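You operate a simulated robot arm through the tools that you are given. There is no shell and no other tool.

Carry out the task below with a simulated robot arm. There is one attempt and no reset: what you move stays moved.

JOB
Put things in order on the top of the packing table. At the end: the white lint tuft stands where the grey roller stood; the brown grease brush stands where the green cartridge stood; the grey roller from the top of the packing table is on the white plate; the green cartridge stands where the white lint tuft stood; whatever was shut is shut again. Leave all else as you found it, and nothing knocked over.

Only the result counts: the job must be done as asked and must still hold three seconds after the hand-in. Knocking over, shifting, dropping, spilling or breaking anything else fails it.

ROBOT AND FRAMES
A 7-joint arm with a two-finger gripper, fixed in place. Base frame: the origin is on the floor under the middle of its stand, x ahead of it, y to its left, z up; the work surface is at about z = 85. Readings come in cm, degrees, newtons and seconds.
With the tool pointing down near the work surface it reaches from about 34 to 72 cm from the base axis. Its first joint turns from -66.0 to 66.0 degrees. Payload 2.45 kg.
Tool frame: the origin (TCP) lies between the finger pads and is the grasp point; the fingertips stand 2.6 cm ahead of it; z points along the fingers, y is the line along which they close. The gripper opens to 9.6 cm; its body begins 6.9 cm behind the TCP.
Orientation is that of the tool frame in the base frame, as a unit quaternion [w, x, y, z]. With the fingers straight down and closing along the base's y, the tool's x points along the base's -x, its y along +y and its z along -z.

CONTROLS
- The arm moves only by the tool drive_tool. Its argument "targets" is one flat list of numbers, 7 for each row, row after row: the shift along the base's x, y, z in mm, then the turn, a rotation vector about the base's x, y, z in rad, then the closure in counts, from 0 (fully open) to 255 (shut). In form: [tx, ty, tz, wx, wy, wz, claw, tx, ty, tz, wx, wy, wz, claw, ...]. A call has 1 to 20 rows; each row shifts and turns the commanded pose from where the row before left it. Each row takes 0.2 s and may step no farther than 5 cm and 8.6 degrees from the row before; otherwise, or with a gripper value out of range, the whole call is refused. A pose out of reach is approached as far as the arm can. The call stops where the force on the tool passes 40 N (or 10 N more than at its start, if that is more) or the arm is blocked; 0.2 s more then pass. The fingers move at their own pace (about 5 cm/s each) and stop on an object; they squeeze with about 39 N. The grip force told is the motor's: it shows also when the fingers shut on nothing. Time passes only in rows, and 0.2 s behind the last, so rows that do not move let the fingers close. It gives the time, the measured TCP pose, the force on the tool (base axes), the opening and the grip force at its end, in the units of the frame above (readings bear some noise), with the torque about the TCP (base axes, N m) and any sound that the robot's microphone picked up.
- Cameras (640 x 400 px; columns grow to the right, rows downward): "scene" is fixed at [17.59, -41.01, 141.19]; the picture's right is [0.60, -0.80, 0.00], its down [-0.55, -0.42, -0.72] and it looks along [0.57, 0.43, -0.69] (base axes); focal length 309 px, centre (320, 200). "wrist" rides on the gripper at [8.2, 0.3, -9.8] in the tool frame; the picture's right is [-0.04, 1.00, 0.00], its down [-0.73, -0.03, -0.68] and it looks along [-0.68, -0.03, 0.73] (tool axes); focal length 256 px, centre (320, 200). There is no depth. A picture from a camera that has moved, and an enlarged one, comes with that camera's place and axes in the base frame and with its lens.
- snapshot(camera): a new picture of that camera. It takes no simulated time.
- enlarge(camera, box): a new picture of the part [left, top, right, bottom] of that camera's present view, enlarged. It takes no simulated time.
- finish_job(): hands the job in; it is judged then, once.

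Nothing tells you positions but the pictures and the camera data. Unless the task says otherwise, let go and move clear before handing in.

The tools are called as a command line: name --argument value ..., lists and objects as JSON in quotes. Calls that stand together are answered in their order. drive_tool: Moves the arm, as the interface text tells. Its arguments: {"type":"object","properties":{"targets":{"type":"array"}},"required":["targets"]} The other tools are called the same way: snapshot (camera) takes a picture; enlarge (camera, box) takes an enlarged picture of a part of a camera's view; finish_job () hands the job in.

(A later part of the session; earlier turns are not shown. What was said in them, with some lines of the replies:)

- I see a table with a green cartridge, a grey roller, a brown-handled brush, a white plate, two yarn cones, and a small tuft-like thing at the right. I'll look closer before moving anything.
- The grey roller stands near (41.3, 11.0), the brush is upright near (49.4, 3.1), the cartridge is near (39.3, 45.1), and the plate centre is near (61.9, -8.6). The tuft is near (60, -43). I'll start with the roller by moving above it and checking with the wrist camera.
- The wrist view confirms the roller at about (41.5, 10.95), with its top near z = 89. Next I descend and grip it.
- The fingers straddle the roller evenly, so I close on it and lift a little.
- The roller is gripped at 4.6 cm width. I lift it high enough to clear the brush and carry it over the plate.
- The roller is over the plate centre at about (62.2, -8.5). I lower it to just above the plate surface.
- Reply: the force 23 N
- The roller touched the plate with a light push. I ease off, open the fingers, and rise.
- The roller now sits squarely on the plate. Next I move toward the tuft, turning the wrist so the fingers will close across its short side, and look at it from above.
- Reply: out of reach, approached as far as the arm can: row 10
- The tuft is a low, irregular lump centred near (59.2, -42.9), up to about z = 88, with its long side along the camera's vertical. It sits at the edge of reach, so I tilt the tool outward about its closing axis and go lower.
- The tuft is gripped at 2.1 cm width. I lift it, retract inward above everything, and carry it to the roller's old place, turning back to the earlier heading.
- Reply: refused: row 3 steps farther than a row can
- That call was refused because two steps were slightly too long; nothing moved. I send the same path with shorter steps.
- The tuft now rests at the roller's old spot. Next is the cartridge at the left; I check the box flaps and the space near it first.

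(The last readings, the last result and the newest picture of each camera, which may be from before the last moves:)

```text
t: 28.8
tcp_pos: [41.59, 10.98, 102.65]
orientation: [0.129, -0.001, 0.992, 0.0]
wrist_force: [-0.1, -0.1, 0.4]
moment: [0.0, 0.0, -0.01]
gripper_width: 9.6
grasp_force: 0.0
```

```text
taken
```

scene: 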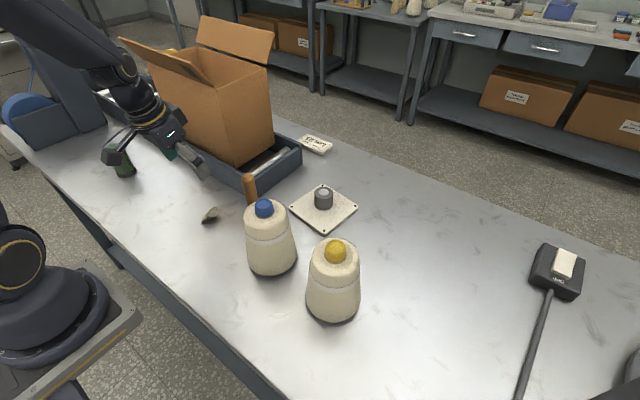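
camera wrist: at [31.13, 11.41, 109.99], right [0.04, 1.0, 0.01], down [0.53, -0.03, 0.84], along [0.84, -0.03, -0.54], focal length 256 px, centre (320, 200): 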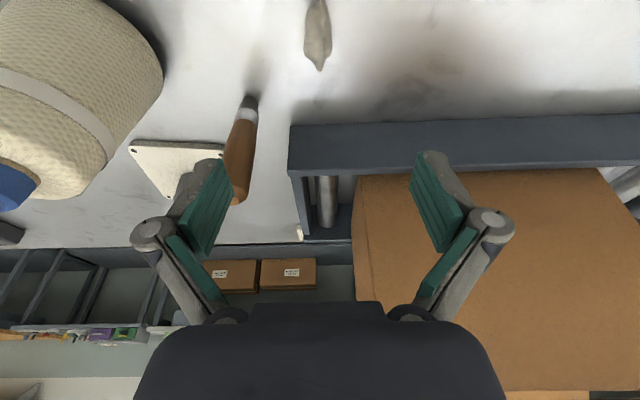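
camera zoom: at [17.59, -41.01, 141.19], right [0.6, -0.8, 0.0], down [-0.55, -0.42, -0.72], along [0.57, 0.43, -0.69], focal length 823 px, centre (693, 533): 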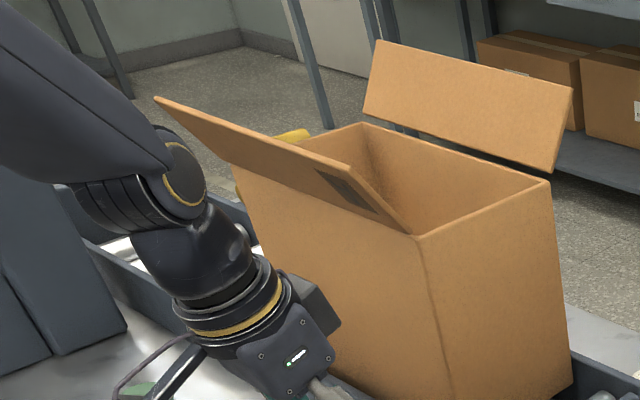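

The box's near flap leans out to about x = 53 above z = 110, so I stay well inside that. I swing over to just short of the cartridge at (39.3, 45.1), with the heading turned to face it, and look.

drive_tool --targets '[-5, 30, 10, 0, 0, 0.1, 0, -7, 40, 3, 0, 0, 0.11, 0, -8, 42, 0, 0, 0, 0.11, 0, -8, 42, 0, 0, 0, 0.11, 0, -8, 42, 0, 0, 0, 0.11, 0, -8, 42, 0, 0, 0, 0.11, 0, -7, 40, 0, 0, 0, 0.11, 0, -5, 27, 0, 0, 0, 0.1, 0, 0, 0, 0, 0, 0, 0, 0]'

snapshot --camera "wrist"

snapshot --camera "scene"

```text
t: 30.8
tcp_pos: [35.86, 41.65, 103.75]
orientation: [0.118, -0.414, 0.901, 0.054]
wrist_force: [-0.3, 0.5, -0.4]
moment: [-0.02, 0.0, -0.01]
gripper_width: 9.6
grasp_force: 0.1
```

```text
taken
camera wrist: at [28.86, 34.01, 111.15], right [-0.73, 0.68, 0.01], down [0.37, 0.39, 0.84], along [0.57, 0.62, -0.54], focal length 256 px, centre (320, 200)
```

wrist: 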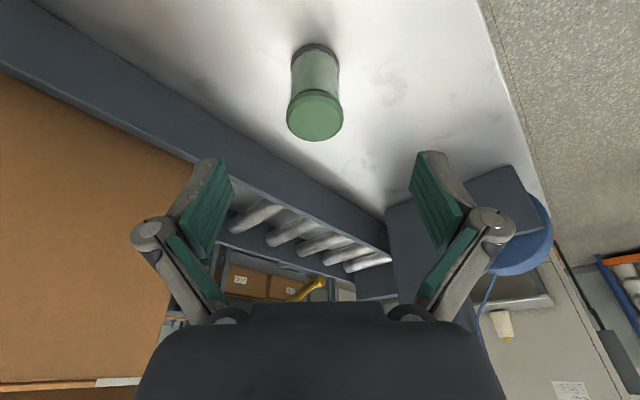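

```text
taken
```

scene: 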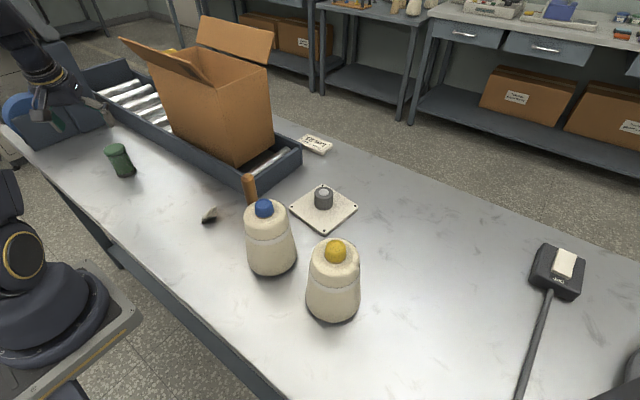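

The cartridge centre works out to about (39.25, 44.85), with its top near z = 93. I move over it and descend partway to verify alignment.

drive_tool --targets '[17, 16, -10, 0, 0, 0, 0, 17, 16, -10, 0, 0, 0, 0, 0, 0, -30, 0, 0, 0, 0, 0, 0, -20, 0, 0, 0, 0, 0, 0, 0, 0, 0, 0, 0]'

snapshot --camera "wrist"

enlarge --camera "scene" --box '[40, 100, 200, 200]'

```text
t: 32.0
tcp_pos: [39.29, 44.86, 96.81]
orientation: [0.118, -0.413, 0.901, 0.054]
wrist_force: [-0.1, 0.1, 0.5]
moment: [-0.01, 0.02, -0.03]
gripper_width: 9.59
grasp_force: 0.1
```

```text
taken
camera wrist: at [32.23, 37.17, 104.09], right [-0.73, 0.68, 0.01], down [0.37, 0.39, 0.84], along [0.57, 0.62, -0.53], focal length 256 px, centre (320, 200)
```

wrist: 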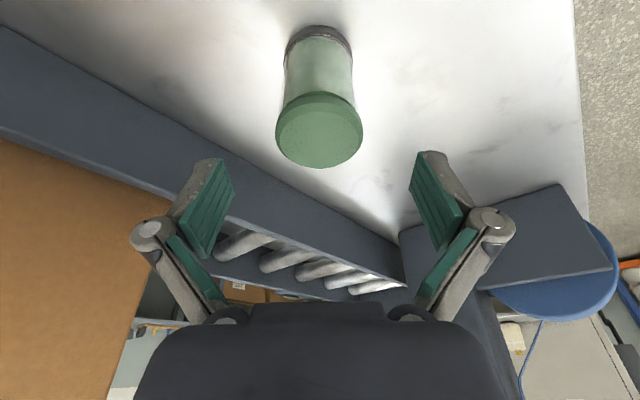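

```text
4.00 times, centred on (120, 150) of scene
camera zoom: at [17.59, -41.01, 141.19], right [0.6, -0.8, 0.0], down [-0.55, -0.42, -0.72], along [0.57, 0.43, -0.69], focal length 1235 px, centre (1120, 400)
```

zoom: 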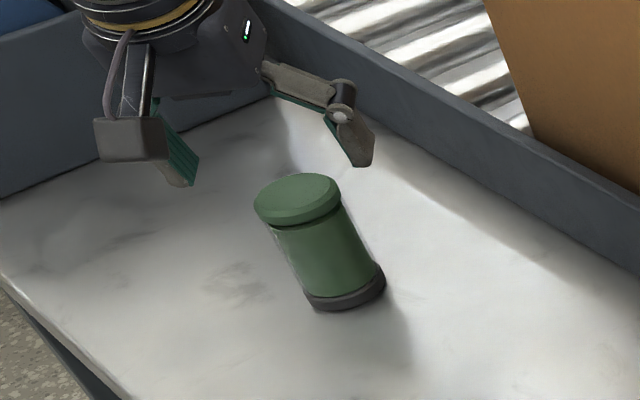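

drive_tool --targets '[0, 0, -30, 0, 0, 0, 0, 0, 0, -27, 0, 0, 0, 0, 0, 0, -15, 0, 0, 0, 0, 0, 0, 0, 0, 0, 0, 0]'

snapshot --camera "wrist"

enlarge --camera "scene" --box '[40, 100, 200, 200]'

```text
t: 33.0
tcp_pos: [39.36, 44.75, 89.47]
orientation: [0.119, -0.413, 0.901, 0.054]
wrist_force: [0.3, -0.2, 0.8]
moment: [0.02, -0.03, -0.01]
gripper_width: 9.59
grasp_force: 0.1
```

```text
taken
camera wrist: at [32.27, 37.11, 96.89], right [-0.73, 0.68, 0.01], down [0.37, 0.39, 0.84], along [0.57, 0.62, -0.54], focal length 256 px, centre (320, 200)
```

wrist: 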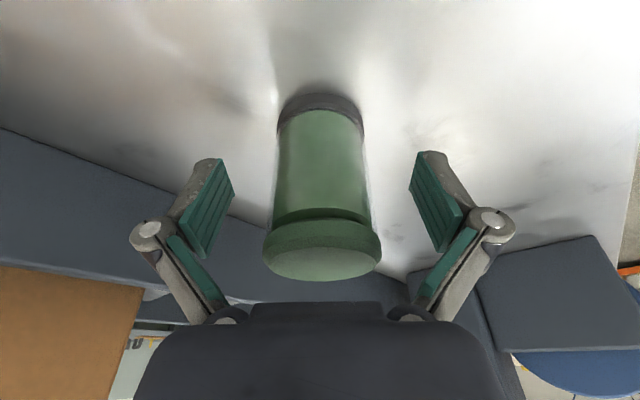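

```text
4.00 times, centred on (120, 150) of scene
camera zoom: at [17.59, -41.01, 141.19], right [0.6, -0.8, 0.0], down [-0.55, -0.42, -0.72], along [0.57, 0.43, -0.69], focal length 1235 px, centre (1120, 400)
```

zoom: 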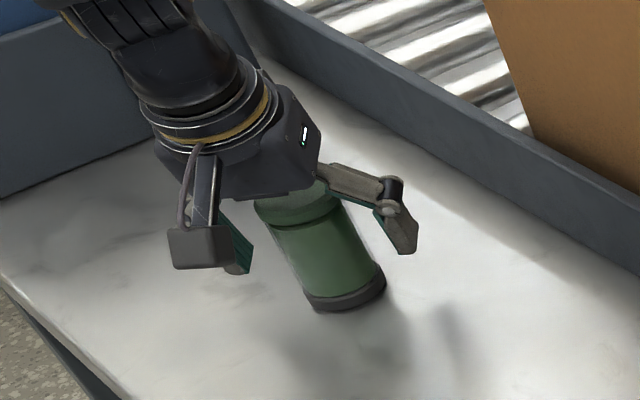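

The cartridge is centred between the fingers. I go slightly lower so the pads sit on the body between base ring and cap, then close.

drive_tool --targets '[0, 0, -6, 0, 0, 0, 0, 0, 0, 0, 0, 0, 0, 80, 0, 0, 0, 0, 0, 0, 110, 0, 0, 0, 0, 0, 0, 140, 0, 0, 0, 0, 0, 0, 200, 0, 0, 0, 0, 0, 0, 255, 0, 0, 0, 0, 0, 0, 255, 0, 0, 0, 0, 0, 0, 255]'

snapshot --camera "wrist"

enlarge --camera "scene" --box '[40, 100, 200, 200]'

```text
t: 34.8
tcp_pos: [39.39, 44.64, 88.87]
orientation: [0.118, -0.413, 0.901, 0.054]
wrist_force: [-1.6, -0.4, 1.4]
moment: [0.01, 0.08, 0.02]
gripper_width: 4.87
grasp_force: 38.5
```

```text
taken
camera wrist: at [32.26, 37.14, 96.33], right [-0.73, 0.68, 0.01], down [0.37, 0.39, 0.84], along [0.57, 0.62, -0.53], focal length 256 px, centre (320, 200)
```

wrist: 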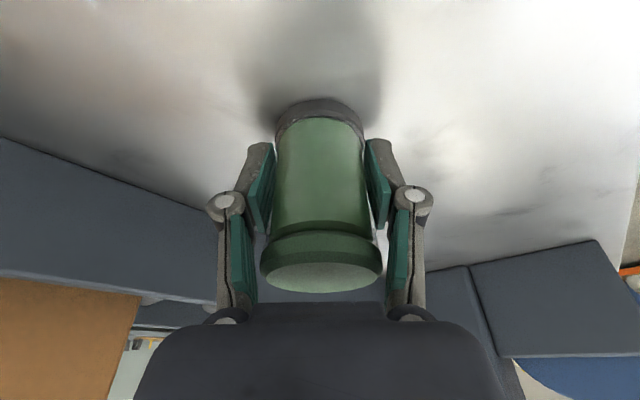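

```text
4.00 times, centred on (120, 150) of scene
camera zoom: at [17.59, -41.01, 141.19], right [0.6, -0.8, 0.0], down [-0.55, -0.42, -0.72], along [0.57, 0.43, -0.69], focal length 1235 px, centre (1120, 400)
```

zoom: 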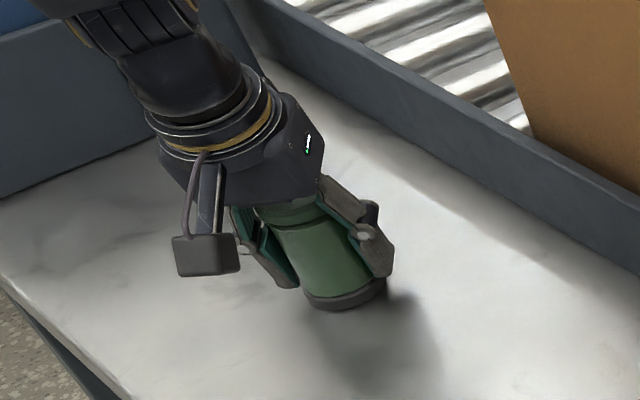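

The cartridge is held at 4.87 cm. I lift it well clear and carry it back past the box and over the centre of the table, turning gradually.

drive_tool --targets '[0, 0, 20, 0, 0, 0, 255, 0, 0, 40, 0, 0, 0, 255, 0, 0, 50, 0, 0, 0, 255, 0, 0, 50, 0, 0, 0, 255, 0, 0, 50, 0, 0, 0, 255, 0, 0, 40, 0, 0, 0, 255, 3, -30, 10, 0, 0, -0.09, 255, 4, -42, 0, 0, 0, -0.1, 255, 5, -45, 0, 0, 0, -0.1, 255, 5, -45, 0, 0, 0, -0.1, 255, 5, -47, 0, 0, 0, -0.1, 255, 5, -47, 0, 0, 0, -0.1, 255, 5, -47, 0, 0, 0, -0.1, 255, 5, -43, 0, 0, 0, -0.1, 255, 0, 0, 0, 0, 0, 0, 255]'

snapshot --camera "wrist"

snapshot --camera "scene"

```text
t: 38.0
tcp_pos: [43.01, 10.03, 114.93]
orientation: [0.13, -0.035, 0.991, 0.004]
wrist_force: [-0.3, 0.0, -1.5]
moment: [0.01, 0.0, -0.01]
gripper_width: 4.88
grasp_force: 39.1
```

```text
taken
camera wrist: at [32.59, 9.72, 122.37], right [-0.03, 1.0, 0.01], down [0.54, 0.01, 0.84], along [0.84, 0.03, -0.54], focal length 256 px, centre (320, 200)
```

wrist: 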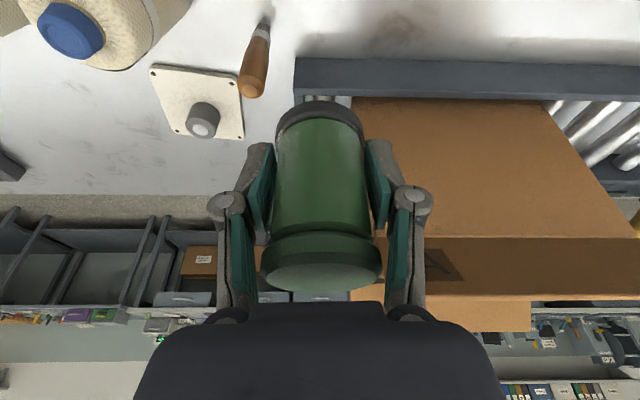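

```text
taken
```

scene: 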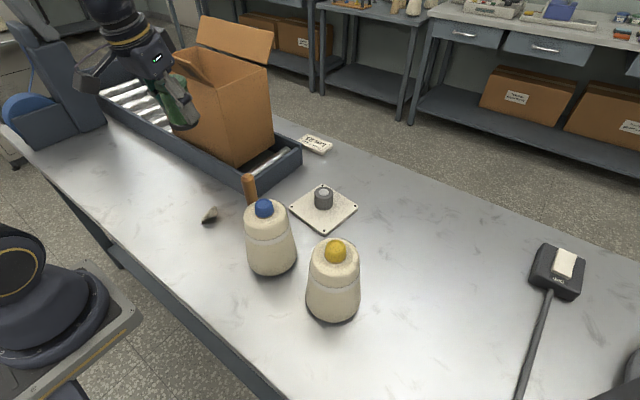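

drive_tool --targets '[11, -33, 0, 0, 0, -0.078, 255, 13, -39, 0, 0, 0, -0.078, 255, 13, -40, 0, 0, 0, -0.078, 255, 13, -40, 0, 0, 0, -0.078, 255, 13, -40, 0, 0, 0, -0.078, 255, 13, -40, 0, 0, 0, -0.077, 255, 13, -40, 0, 0, 0, -0.077, 255, 13, -40, 0, 0, 0, -0.077, 255, 13, -39, -5, 0, 0, -0.077, 255, 8, -32, -25, 0, 0, 0, 255, 8, -35, -30, 0, 0, 0, 255, 8, -35, -30, 0, 0, 0, 255, 8, -28, -30, 0, 0, 0, 255, 0, 0, 0, 0, 0, 0, 255]'

snapshot --camera "wrist"

snapshot --camera "scene"

```text
t: 41.0
tcp_pos: [57.63, -38.08, 102.93]
orientation: [0.123, 0.306, 0.943, -0.04]
wrist_force: [0.2, 0.2, -1.3]
moment: [0.01, 0.02, -0.03]
gripper_width: 4.93
grasp_force: 39.1
```

```text
taken
camera wrist: at [49.54, -31.66, 110.35], right [0.62, 0.79, 0.01], down [0.42, -0.34, 0.84], along [0.67, -0.52, -0.54], focal length 256 px, centre (320, 200)
```

wrist: 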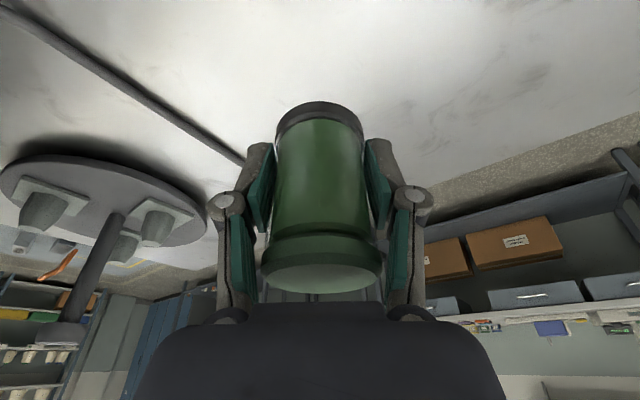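

```text
taken
```

scene: 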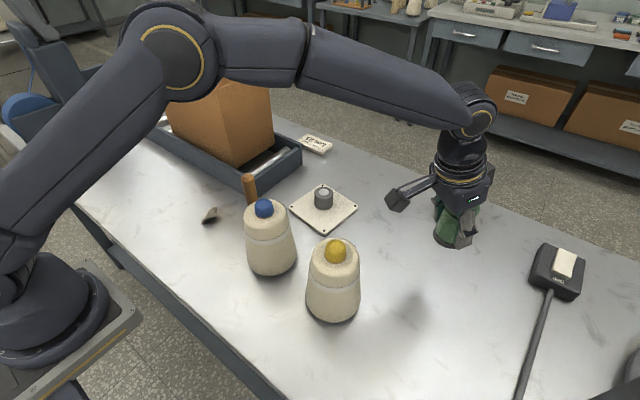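

drive_tool --targets '[9, -24, -35, 0, 0, 0, 255, 9, -23, -35, 0, 0, 0, 255, 0, 0, -35, 0, 0, 0, 255, 0, 0, -18, 0, 0, 0, 255, 0, 0, 0, 0, 0, 0, 255]'

enlarge --camera "scene" --box '[400, 220, 520, 320]'

snapshot --camera "wrist"

```text
t: 42.2
tcp_pos: [59.63, -42.71, 90.62]
orientation: [0.124, 0.306, 0.943, -0.04]
wrist_force: [-0.3, -0.5, -1.9]
moment: [0.0, 0.04, -0.04]
gripper_width: 4.88
grasp_force: 38.8
```

```text
4.00 times, centred on (460, 270) of scene
camera zoom: at [17.6, -41.01, 141.19], right [0.6, -0.8, 0.0], down [-0.55, -0.42, -0.72], along [0.57, 0.43, -0.69], focal length 1235 px, centre (-240, -80)
```

zoom: 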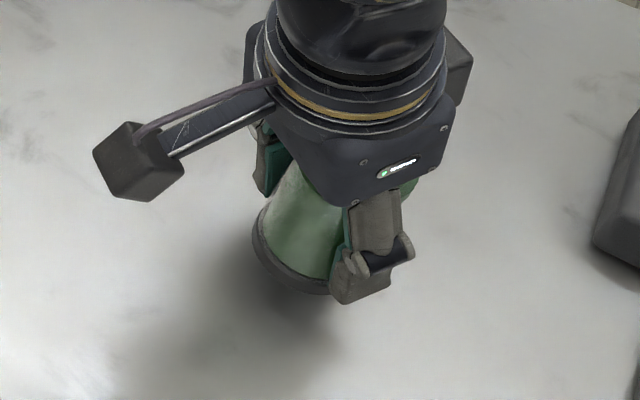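

```text
taken
camera wrist: at [51.29, -36.28, 98.0], right [0.62, 0.79, 0.01], down [0.42, -0.34, 0.84], along [0.67, -0.52, -0.53], focal length 256 px, centre (320, 200)
```

wrist: 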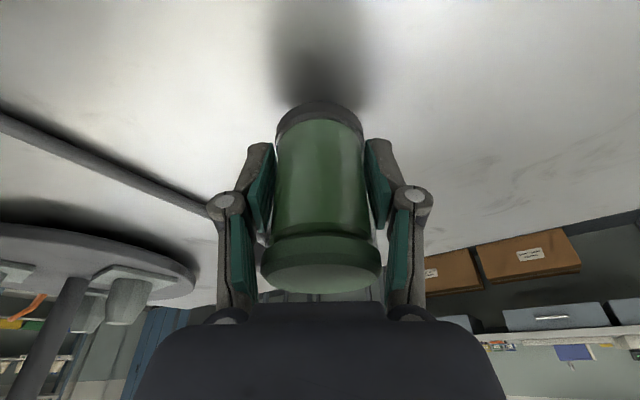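

drive_tool --targets '[-1, 0, -8, 0, 0, 0, 255, 0, 0, -4, 0, 0, 0, 255, 0, 0, -3, 0, 0, 0, 255, 0, 0, 0, 0, 0, 0, 255]'

enlarge --camera "scene" --box '[430, 250, 510, 310]'

```text
t: 43.2
tcp_pos: [59.44, -42.55, 89.2]
orientation: [0.123, 0.306, 0.943, -0.04]
wrist_force: [-0.5, -0.3, -1.2]
moment: [0.0, 0.02, 0.0]
gripper_width: 4.9
grasp_force: 38.5
```

```text
6.67 times, centred on (470, 280) of scene
camera zoom: at [17.6, -41.01, 141.19], right [0.6, -0.8, 0.0], down [-0.55, -0.42, -0.72], along [0.57, 0.43, -0.69], focal length 2058 px, centre (-680, -333)
```

zoom: 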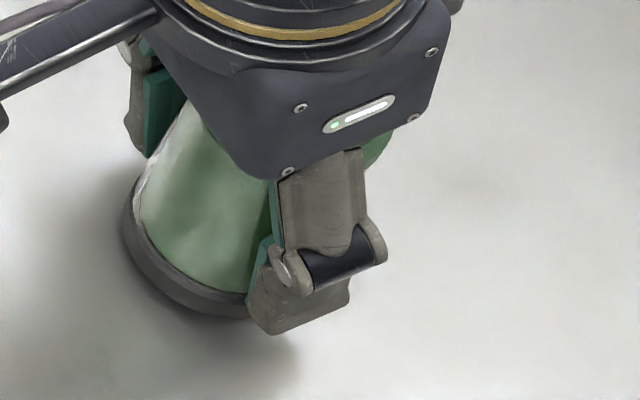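

drive_tool --targets '[0, 0, -2, 0, 0, 0, 255, 0, 0, -1, 0, 0, 0, 255, 0, 0, 0, 0, 0, 0, 255]'

```text
t: 44.0
tcp_pos: [59.52, -42.73, 88.83]
orientation: [0.124, 0.306, 0.943, -0.04]
wrist_force: [-1.3, 0.4, 4.5]
moment: [0.14, 0.07, 0.04]
gripper_width: 4.91
grasp_force: 39.4
```

The base just touched the table. I press down one more millimetre so it sits flat, then release gently and rise straight up.

drive_tool --targets '[0, 0, -1, 0, 0, 0, 255, 0, 0, 0, 0, 0, 0, 255, 0, 0, 0, 0, 0, 0, 115, 0, 0, 0, 0, 0, 0, 90, 0, 0, 0, 0, 0, 0, 40, 0, 0, 0, 0, 0, 0, 0, 0, 0, 0, 0, 0, 0, 0, 0, 0, 0, 0, 0, 0, 0]'

snapshot --camera "wrist"

enlarge --camera "scene" --box '[400, 220, 520, 320]'

```text
t: 45.8
tcp_pos: [59.55, -42.62, 88.78]
orientation: [0.123, 0.308, 0.943, -0.041]
wrist_force: [0.8, -0.8, -0.4]
moment: [-0.07, 0.0, 0.0]
gripper_width: 9.59
grasp_force: 0.1
```

```text
taken
camera wrist: at [51.18, -36.2, 96.15], right [0.62, 0.79, 0.01], down [0.42, -0.34, 0.84], along [0.67, -0.52, -0.54], focal length 256 px, centre (320, 200)
```

wrist: 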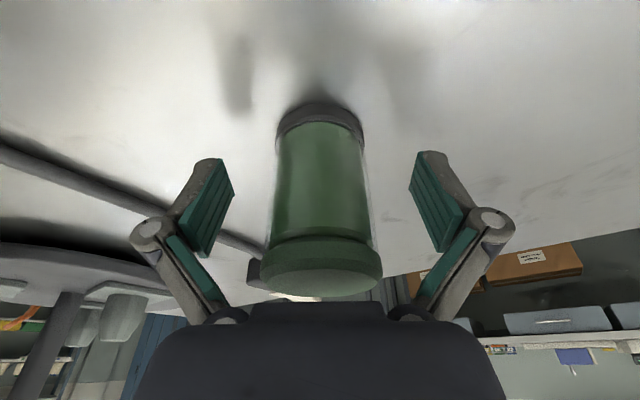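

```text
4.00 times, centred on (460, 270) of scene
camera zoom: at [17.59, -41.01, 141.19], right [0.6, -0.8, 0.0], down [-0.55, -0.42, -0.72], along [0.57, 0.43, -0.69], focal length 1235 px, centre (-240, -80)
```

zoom: 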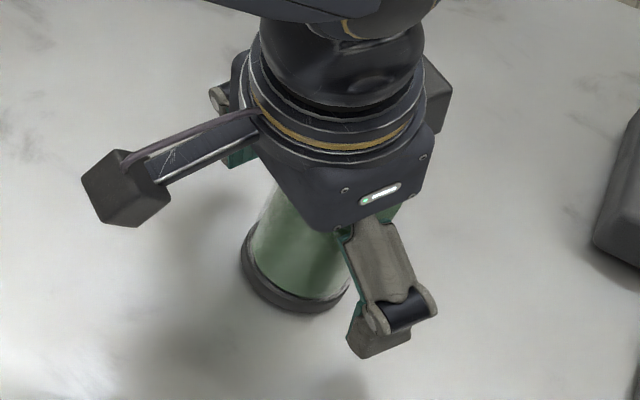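

The cartridge stands upright on its own. I rise clear, back inward, and check the scene.

drive_tool --targets '[0, 0, 15, 0, 0, 0, 0, 0, 0, 35, 0, 0, 0, 0, 0, 0, 40, 0, 0, 0, 0, -16, 12, 30, 0, 0, 0, 0, -20, 25, 30, 0, 0, 0, 0, -20, 35, 25, 0, 0, 0, 0, 0, 0, 0, 0, 0, 0, 0]'

snapshot --camera "scene"

snapshot --camera "wrist"

enlarge --camera "scene" --box '[400, 220, 520, 320]'

```text
t: 47.4
tcp_pos: [53.81, -35.28, 106.24]
orientation: [0.123, 0.306, 0.943, -0.039]
wrist_force: [0.0, -0.6, 0.0]
moment: [0.01, 0.04, 0.0]
gripper_width: 9.62
grasp_force: 0.0
```

```text
taken
```

scene: 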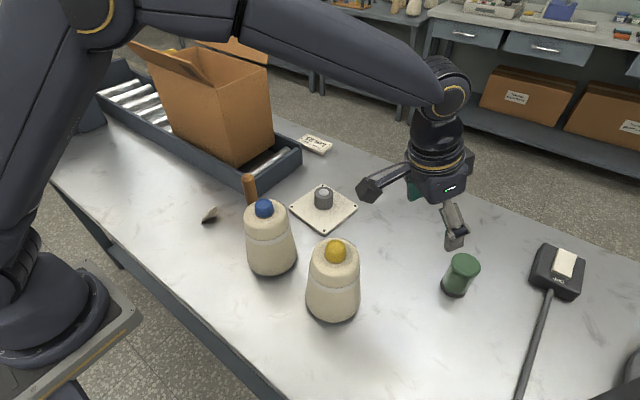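

```text
taken
camera wrist: at [45.58, -28.98, 113.66], right [0.62, 0.79, 0.01], down [0.42, -0.34, 0.84], along [0.67, -0.52, -0.54], focal length 256 px, centre (320, 200)
```

wrist: 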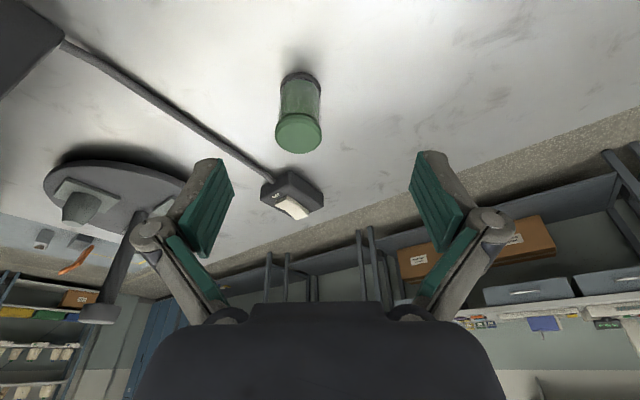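

```text
4.00 times, centred on (460, 270) of scene
camera zoom: at [17.59, -41.01, 141.19], right [0.6, -0.8, 0.0], down [-0.55, -0.42, -0.72], along [0.57, 0.43, -0.69], focal length 1235 px, centre (-240, -80)
```

zoom: 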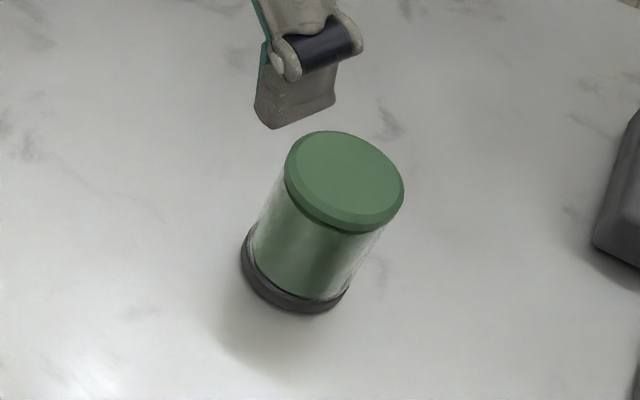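

The cartridge stands at about (59.6, -42.8), the tuft's old spot. Last is the brush: I move above it at (49.6, 3.0), bringing the tool back to vertical with the fingers closing along y.

drive_tool --targets '[-5, 15, 20, 0, 0, 0.1, 0, -5, 30, 20, 0, 0, 0.1, 0, -5, 40, 0, 0, 0, 0.1, 0, -5, 45, 0, 0, 0, 0.1, 0, -5, 45, 0, 0, 0, 0.1, 0, -5, 45, 0, 0, 0, 0.1276, 0, -5, 45, 0, 0, 0.13, 0, 0, -5, 45, 0, 0, 0.1288, 0, 0, 0, 40, 0, 0, 0, 0, 0, -2, 33, 0, 0, 0, 0, 0, 0, 0, 0, 0, 0, 0, 0]'

snapshot --camera "wrist"

snapshot --camera "scene"

```text
t: 49.8
tcp_pos: [49.64, 2.92, 110.22]
orientation: [0.001, 0.0, 1.0, 0.0]
wrist_force: [0.2, -0.5, 1.2]
moment: [-0.01, 0.0, 0.01]
gripper_width: 9.6
grasp_force: 0.1
```

```text
taken
camera wrist: at [41.41, 3.32, 119.99], right [0.04, 1.0, 0.0], down [0.73, -0.03, 0.68], along [0.68, -0.03, -0.73], focal length 256 px, centre (320, 200)
```

wrist: 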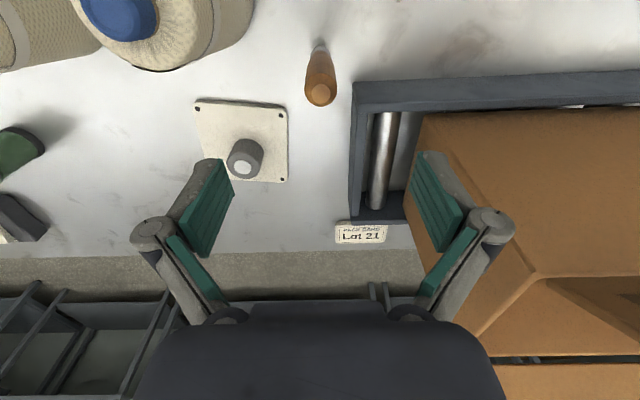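

```text
taken
```

scene: 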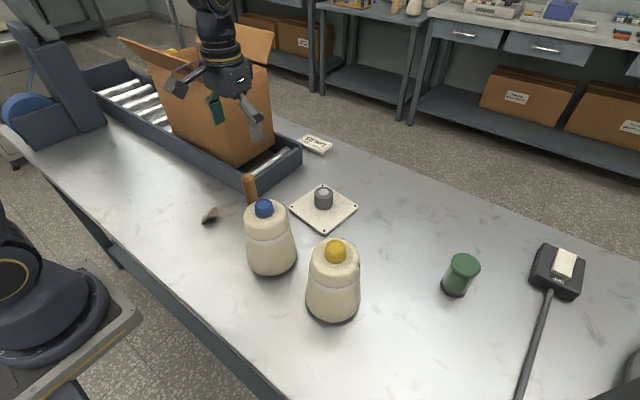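

drive_tool --targets '[0, 0, -40, 0, 0, 0, 0, 0, 0, -45, 0, 0, 0, 0, 0, 0, -35, 0, 0, 0, 0, 0, 0, 0, 0, 0, 0, 0]'

snapshot --camera "wrist"

enlarge --camera "scene" --box '[180, 110, 340, 210]'

```text
t: 50.8
tcp_pos: [49.68, 2.79, 98.32]
orientation: [0.001, -0.001, 1.0, 0.0]
wrist_force: [0.4, -0.1, 0.4]
moment: [0.04, 0.02, -0.01]
gripper_width: 9.61
grasp_force: 0.1
```

```text
taken
camera wrist: at [41.48, 3.25, 108.0], right [0.04, 1.0, 0.0], down [0.73, -0.03, 0.68], along [0.68, -0.03, -0.73], focal length 256 px, centre (320, 200)
```

wrist: 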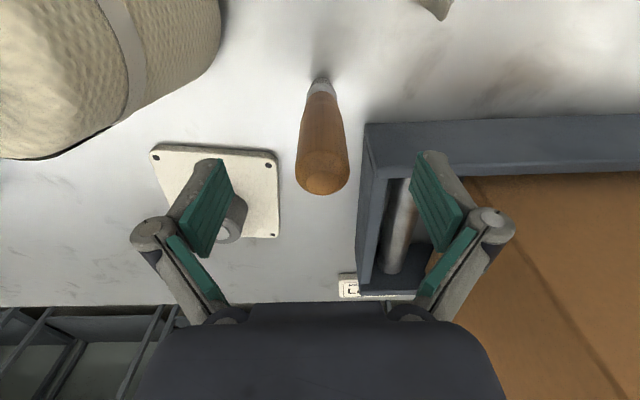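

```text
4.00 times, centred on (260, 160) of scene
camera zoom: at [17.59, -41.01, 141.19], right [0.6, -0.8, 0.0], down [-0.55, -0.42, -0.72], along [0.57, 0.43, -0.69], focal length 1235 px, centre (560, 360)
```

zoom: 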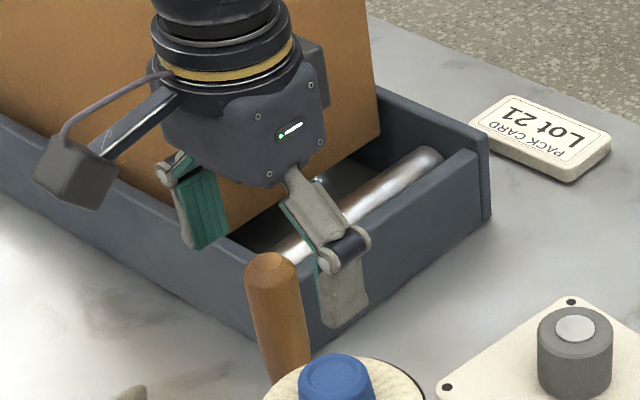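

drive_tool --targets '[0, 1, -25, 0, 0, 0, 0, 0, 0, -22, 0, 0, 0, 0, 0, 0, 0, 0, 0, 0, 0]'

snapshot --camera "wrist"

enlarge --camera "scene" --box '[180, 110, 340, 210]'

```text
t: 51.6
tcp_pos: [49.65, 2.98, 93.5]
orientation: [0.002, 0.001, 1.0, 0.001]
wrist_force: [-0.4, -0.4, 0.8]
moment: [0.03, -0.01, -0.06]
gripper_width: 9.59
grasp_force: 0.0
```

```text
taken
camera wrist: at [41.44, 3.3, 103.35], right [0.04, 1.0, 0.0], down [0.73, -0.03, 0.68], along [0.68, -0.03, -0.73], focal length 256 px, centre (320, 200)
```

wrist: 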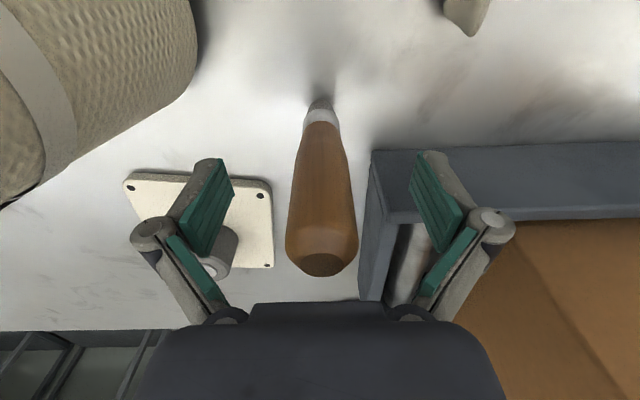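

```text
4.00 times, centred on (260, 160) of scene
camera zoom: at [17.59, -41.01, 141.19], right [0.6, -0.8, 0.0], down [-0.55, -0.42, -0.72], along [0.57, 0.43, -0.69], focal length 1235 px, centre (560, 360)
```

zoom: 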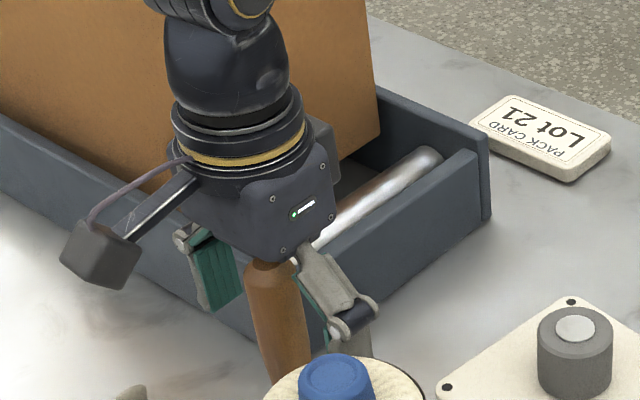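

The brush is centred between the pads, so I close on it.

drive_tool --targets '[0, 0, 0, 0, 0, 0, 60, 0, 0, 0, 0, 0, 0, 110, 0, 0, 0, 0, 0, 0, 150, 0, 0, 0, 0, 0, 0, 170, 0, 0, 0, 0, 0, 0, 190, 0, 0, 0, 0, 0, 0, 255, 0, 0, 0, 0, 0, 0, 255, 0, 0, 0, 0, 0, 0, 255]'

snapshot --camera "wrist"

enlarge --camera "scene" --box '[180, 110, 340, 210]'

```text
t: 53.4
tcp_pos: [49.55, 2.84, 93.57]
orientation: [0.002, -0.002, 1.0, 0.0]
wrist_force: [0.3, 0.8, 1.7]
moment: [0.04, 0.02, -0.03]
gripper_width: 2.66
grasp_force: 39.1
```

```text
taken
camera wrist: at [41.44, 3.31, 103.37], right [0.04, 1.0, 0.0], down [0.73, -0.03, 0.68], along [0.68, -0.03, -0.73], focal length 256 px, centre (320, 200)
```

wrist: 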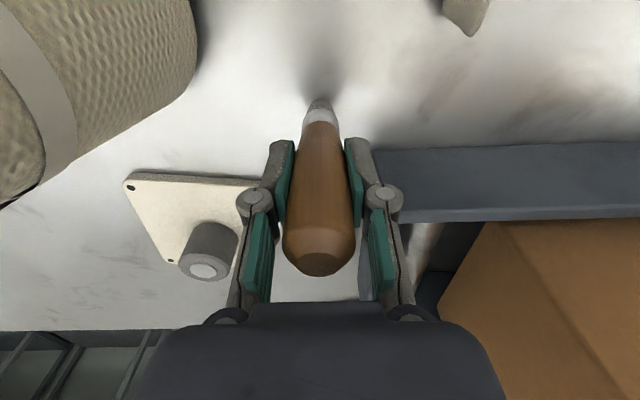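

```text
4.00 times, centred on (260, 160) of scene
camera zoom: at [17.59, -41.01, 141.19], right [0.6, -0.8, 0.0], down [-0.55, -0.42, -0.72], along [0.57, 0.43, -0.69], focal length 1235 px, centre (560, 360)
```

zoom: 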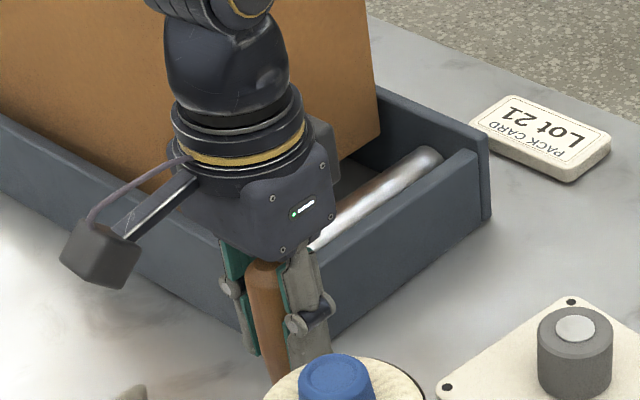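

The brush is held at 2.66 cm. I lift it gently, shift away from the box, and carry it to the cartridge's old spot at (39.3, 44.8).

drive_tool --targets '[0, 0, 8, 0, 0, 0, 255, 0, 0, 20, 0, 0, 0, 255, 0, 0, 35, 0, 0, 0, 255, 0, 0, 35, 0, 0, 0, 255, 0, 0, 20, 0, 0, 0, 255, -22, 22, 0, 0, 0, 0, 255, -28, 30, 0, 0, 0, 0, 255, -28, 30, 0, 0, 0, 0, 255, -10, 28, 0, 0, 0, 0.1, 255, 0, 0, 0, 0, 0, 0, 255]'

snapshot --camera "wrist"

snapshot --camera "scene"

```text
t: 55.6
tcp_pos: [40.77, 14.0, 105.44]
orientation: [0.001, -0.051, 0.999, 0.0]
wrist_force: [-0.5, -0.4, -0.7]
moment: [0.01, 0.0, 0.03]
gripper_width: 2.68
grasp_force: 39.2
```

```text
taken
camera wrist: at [32.62, 13.57, 115.2], right [-0.06, 1.0, 0.0], down [0.73, 0.04, 0.68], along [0.68, 0.04, -0.73], focal length 256 px, centre (320, 200)
```

wrist: 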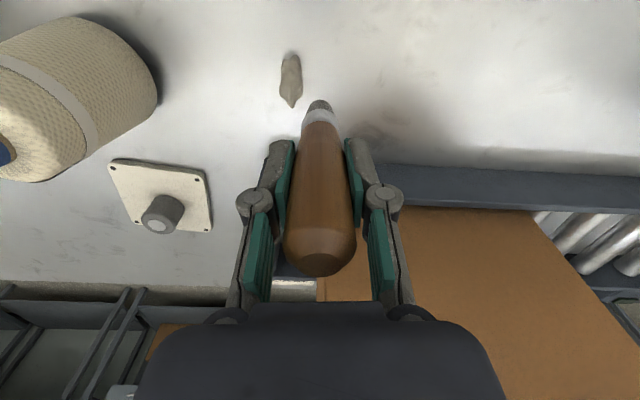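

```text
taken
```

scene: 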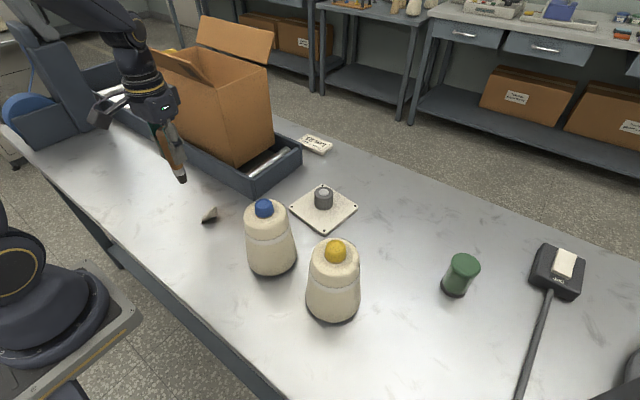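

drive_tool --targets '[-1, 32, 0, 0, 0, 0.094, 255, -2, 42, 0, 0, 0, 0.094, 255, -2, 44, 0, 0, 0, 0.094, 255, -2, 44, 0, 0, 0, 0.094, 255, -2, 44, 0, 0, 0, 0.094, 255, -2, 42, 0, 0, 0, 0.094, 255, -2, 36, 0, 0, 0, 0.094, 255, -2, 24, 0, 0, 0, 0.094, 255, 0, 0, 0, 0, 0, 0, 255, 0, 0, 0, 0, 0, 0, 255]'

snapshot --camera "wrist"

enlarge --camera "scene" --box '[20, 50, 180, 200]'

```text
t: 57.8
tcp_pos: [39.44, 44.77, 105.38]
orientation: [0.0, -0.415, 0.91, 0.0]
wrist_force: [0.0, -1.2, 0.3]
moment: [0.01, 0.01, 0.02]
gripper_width: 2.67
grasp_force: 39.0
```

```text
taken
camera wrist: at [33.75, 38.89, 115.22], right [-0.73, 0.69, 0.0], down [0.5, 0.53, 0.68], along [0.47, 0.49, -0.73], focal length 256 px, centre (320, 200)
```

wrist: 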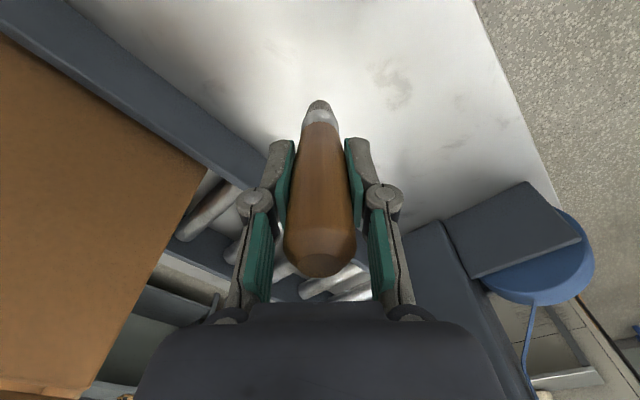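

```text
2.67 times, centred on (100, 125) of scene
camera zoom: at [17.6, -41.01, 141.19], right [0.6, -0.8, 0.0], down [-0.55, -0.42, -0.72], along [0.57, 0.43, -0.69], focal length 823 px, centre (907, 400)
```

zoom: 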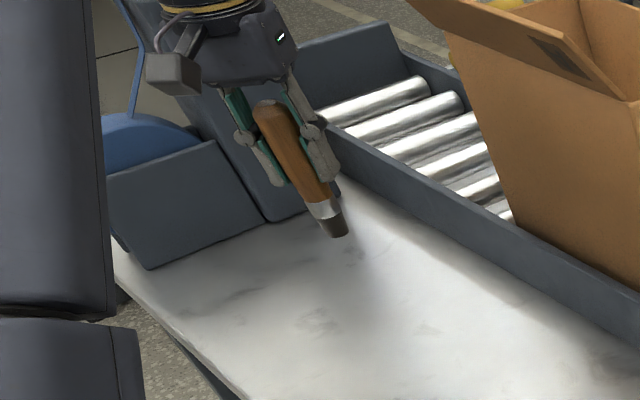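

drive_tool --targets '[-1, 0, -30, 0, 0, 0, 255, 0, 0, -35, 0, 0, 0, 255, 0, 0, -30, 0, 0, 0, 255, 0, 0, -12, 0, 0, 0, 255, 0, 0, 0, 0, 0, 0, 255]'

snapshot --camera "wrist"

enlarge --camera "scene" --box '[80, 130, 160, 180]'

```text
t: 59.0
tcp_pos: [39.26, 44.73, 94.7]
orientation: [0.001, -0.414, 0.91, 0.0]
wrist_force: [0.4, -0.2, -0.1]
moment: [-0.03, -0.01, -0.02]
gripper_width: 2.68
grasp_force: 39.3
```

```text
taken
camera wrist: at [33.62, 38.84, 104.51], right [-0.73, 0.69, 0.0], down [0.5, 0.53, 0.68], along [0.47, 0.49, -0.73], focal length 256 px, centre (320, 200)
```

wrist: 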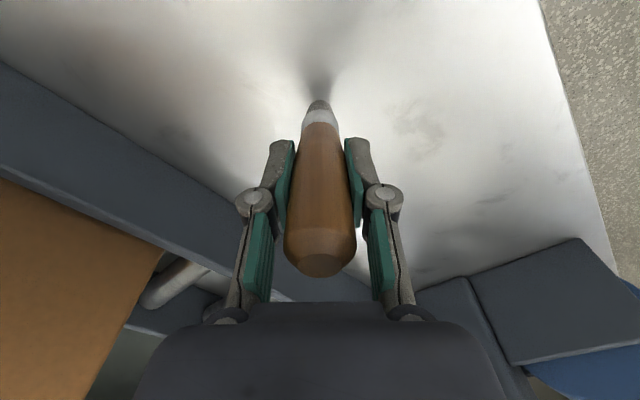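

```text
8.00 times, centred on (120, 155) of scene
camera zoom: at [17.59, -41.01, 141.19], right [0.6, -0.8, 0.0], down [-0.55, -0.42, -0.72], along [0.57, 0.43, -0.69], focal length 2469 px, centre (1920, 560)
```

zoom: 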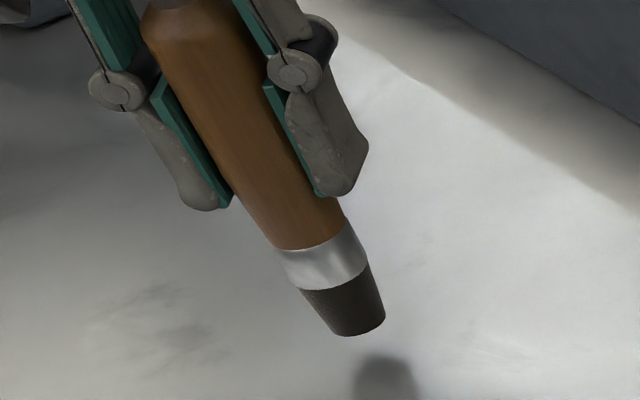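

drive_tool --targets '[0, 0, -7, 0, 0, 0, 255, 0, 0, -3, 0, 0, 0, 255, 0, 0, -1, 0, 0, 0, 255, 0, 0, 0, 0, 0, 0, 255]'

enlarge --camera "scene" --box '[80, 140, 160, 190]'

```text
t: 60.0
tcp_pos: [39.28, 44.74, 93.69]
orientation: [0.001, -0.413, 0.911, 0.001]
wrist_force: [1.1, -0.1, -1.1]
moment: [0.0, 0.0, 0.0]
gripper_width: 2.66
grasp_force: 39.0
```

```text
8.00 times, centred on (120, 165) of scene
camera zoom: at [17.59, -41.01, 141.19], right [0.6, -0.8, 0.0], down [-0.55, -0.42, -0.72], along [0.57, 0.43, -0.69], focal length 2469 px, centre (1920, 480)
```

zoom: 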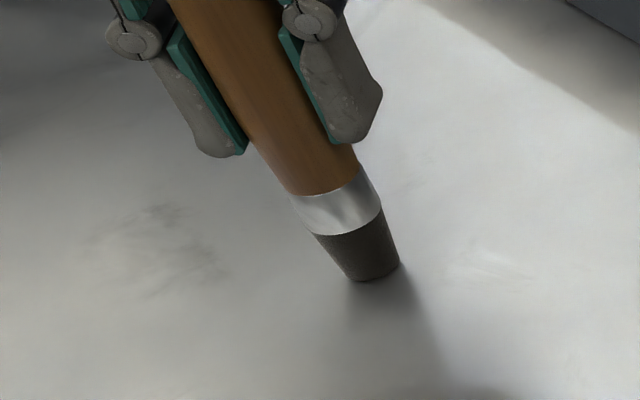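

drive_tool --targets '[0, 0, -1, 0, 0, 0, 255, 0, 0, 0, 0, 0, 0, 255, 0, 0, 0, 0, 0, 0, 255]'

```text
t: 60.8
tcp_pos: [39.16, 44.7, 93.63]
orientation: [0.002, -0.413, 0.911, 0.001]
wrist_force: [-0.9, -3.8, 9.0]
moment: [-0.27, 0.1, 0.0]
gripper_width: 2.67
grasp_force: 39.1
```

The bristle end is in contact with the table. I relieve most of the push and open slowly.

drive_tool --targets '[0, 0, 0.6, 0, 0, 0, 255, 0, 0, 0, 0, 0, 0, 255, 0, 0, 0, 0, 0, 0, 255]'

enlarge --camera "scene" --box '[80, 140, 160, 190]'

```text
t: 61.6
tcp_pos: [39.31, 44.68, 93.56]
orientation: [0.001, -0.413, 0.911, 0.0]
wrist_force: [0.7, -0.6, 5.3]
moment: [-0.13, -0.04, 0.03]
gripper_width: 2.67
grasp_force: 39.2
```

```text
8.00 times, centred on (120, 165) of scene
camera zoom: at [17.59, -41.02, 141.19], right [0.6, -0.8, 0.0], down [-0.55, -0.42, -0.72], along [0.57, 0.43, -0.69], focal length 2469 px, centre (1920, 480)
```

zoom: 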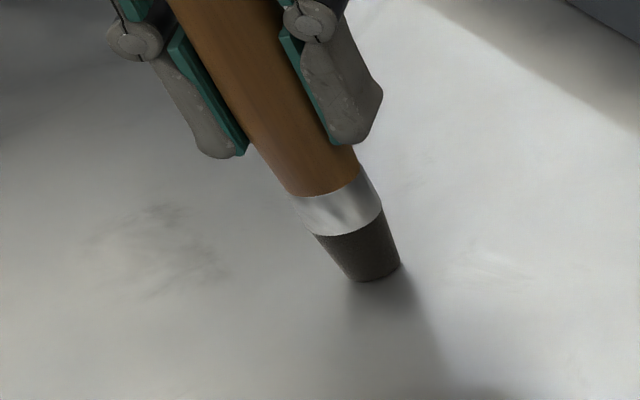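

drive_tool --targets '[0, 0, 0, 0, 0, 0, 180, 0, 0, 0, 0, 0, 0, 172, 0, 0, 0, 0, 0, 0, 160, 0, 0, 0, 0, 0, 0, 140, 0, 0, 0, 0, 0, 0, 100, 0, 0, 0, 0, 0, 0, 50, 0, 0, 0, 0, 0, 0, 0, 0, 0, 0, 0, 0, 0, 0, 0, 0, 0, 0, 0, 0, 0]'

snapshot --camera "wrist"

enlarge --camera "scene" --box '[40, 100, 200, 200]'

```text
t: 63.6
tcp_pos: [39.2, 44.75, 93.59]
orientation: [0.0, -0.414, 0.91, 0.0]
wrist_force: [0.6, -0.5, 0.1]
moment: [-0.05, 0.03, 0.0]
gripper_width: 9.6
grasp_force: 0.1
```

```text
taken
camera wrist: at [33.61, 38.88, 103.33], right [-0.73, 0.69, 0.0], down [0.5, 0.53, 0.68], along [0.47, 0.49, -0.73], focal length 256 px, centre (320, 200)
```

wrist: 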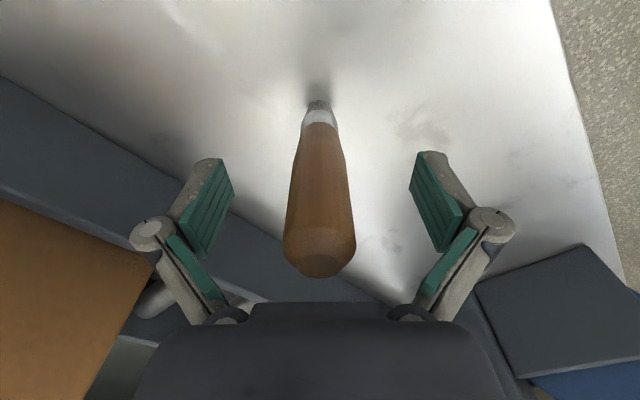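

```text
4.00 times, centred on (120, 150) of scene
camera zoom: at [17.59, -41.01, 141.19], right [0.6, -0.8, 0.0], down [-0.55, -0.42, -0.72], along [0.57, 0.43, -0.69], focal length 1235 px, centre (1120, 400)
```

zoom: 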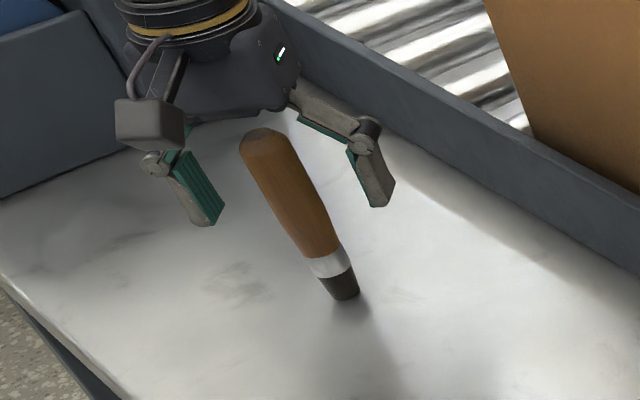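

The brush stands freely where the cartridge stood. I rise straight up and clear, then check everything.

drive_tool --targets '[0, 0, 15, 0, 0, 0, 0, 0, 0, 30, 0, 0, 0, 0, 0, 0, 45, 0, 0, 0, 0, 0, 0, 45, 0, 0, 0, 0, 0, 0, 25, 0, 0, 0, 0, -10, -30, 0, 0, 0, 0, 0, -10, -45, 0, 0, 0, 0, 0, 0, -45, 0, 0, 0, 0, 0, 0, 0, 0, 0, 0, 0, 0]'

snapshot --camera "scene"

enlarge --camera "scene" --box '[80, 120, 240, 245]'

enlarge --camera "scene" --box '[220, 130, 420, 340]'

enlarge --camera "scene" --box '[400, 220, 600, 345]'

```text
t: 65.6
tcp_pos: [37.14, 32.81, 109.57]
orientation: [0.001, -0.413, 0.911, 0.0]
wrist_force: [-0.2, 1.0, -0.7]
moment: [0.05, 0.03, 0.02]
gripper_width: 9.6
grasp_force: 0.0
```

```text
taken
```

scene: 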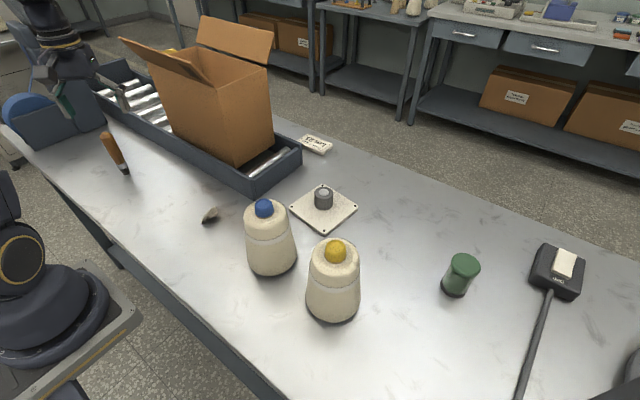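

```text
3.20 times, centred on (160, 182) of scene
camera zoom: at [17.59, -41.01, 141.19], right [0.6, -0.8, 0.0], down [-0.55, -0.42, -0.72], along [0.57, 0.43, -0.69], focal length 988 px, centre (832, 256)
```

zoom: 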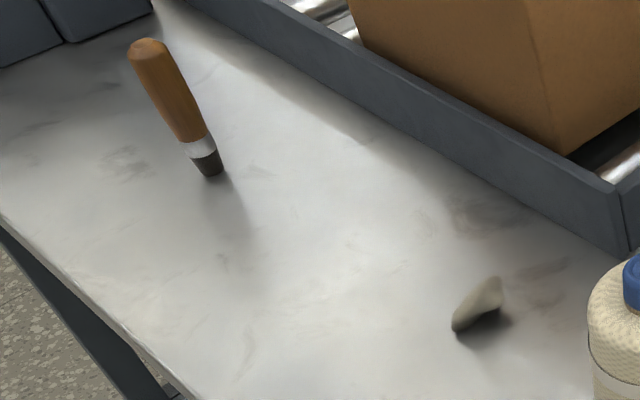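

```text
1.90 times, centred on (320, 235) of scene
camera zoom: at [17.59, -41.01, 141.19], right [0.6, -0.8, 0.0], down [-0.55, -0.42, -0.72], along [0.57, 0.43, -0.69], focal length 588 px, centre (320, 133)
```

zoom: 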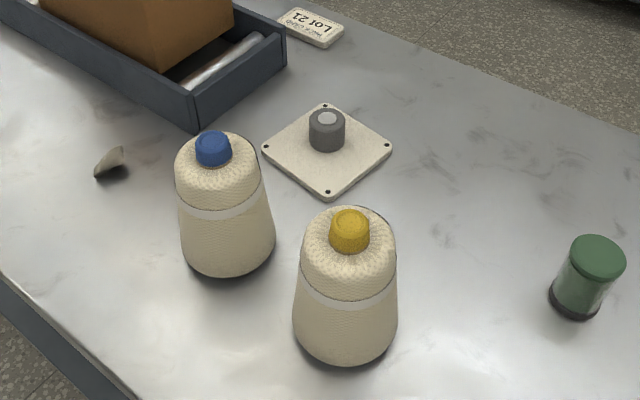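

```text
3.20 times, centred on (500, 282) of scene
camera zoom: at [17.59, -41.01, 141.19], right [0.6, -0.8, 0.0], down [-0.55, -0.42, -0.72], along [0.57, 0.43, -0.69], focal length 988 px, centre (-256, -64)
```

zoom: 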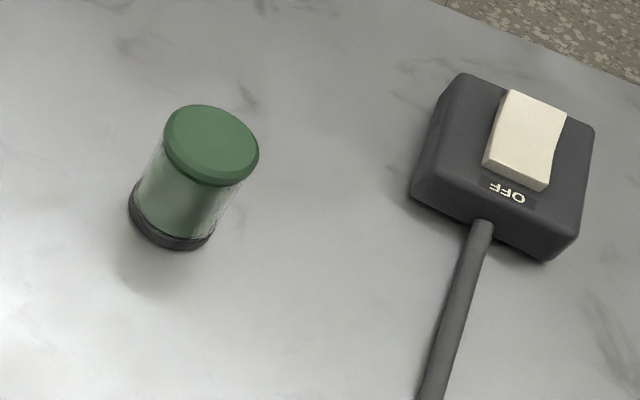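

The pictures show all four pieces standing where they should:
- The roller is on the white plate.
- The tuft is at the roller's old spot.
- The cartridge is at the tuft's old spot.
- The brush is at the cartridge's old spot.

The cones, plate, switch, tray and box look unchanged and nothing was opened. The arm is clear, so I hand in.

finish_job

```text
The job is handed in.
```

The job is done and handed in. In the last pictures before hand-in, everything was upright and where it should be:

- **Grey roller:** it stands on the white plate, close to its centre.
- **White lint tuft:** it rests where the roller stood, within about 1 cm by my estimate from the pictures.
- **Green cartridge:** it stands where the tuft was, within about 0.5 cm.
- **Brown grease brush:** it stands where the cartridge was, with its base in almost exactly the same place in the picture.

I opened nothing, so nothing needed shutting again. The cones, plate, switch, tray and box looked the same as at the start. The gripper is open and clear of everything.
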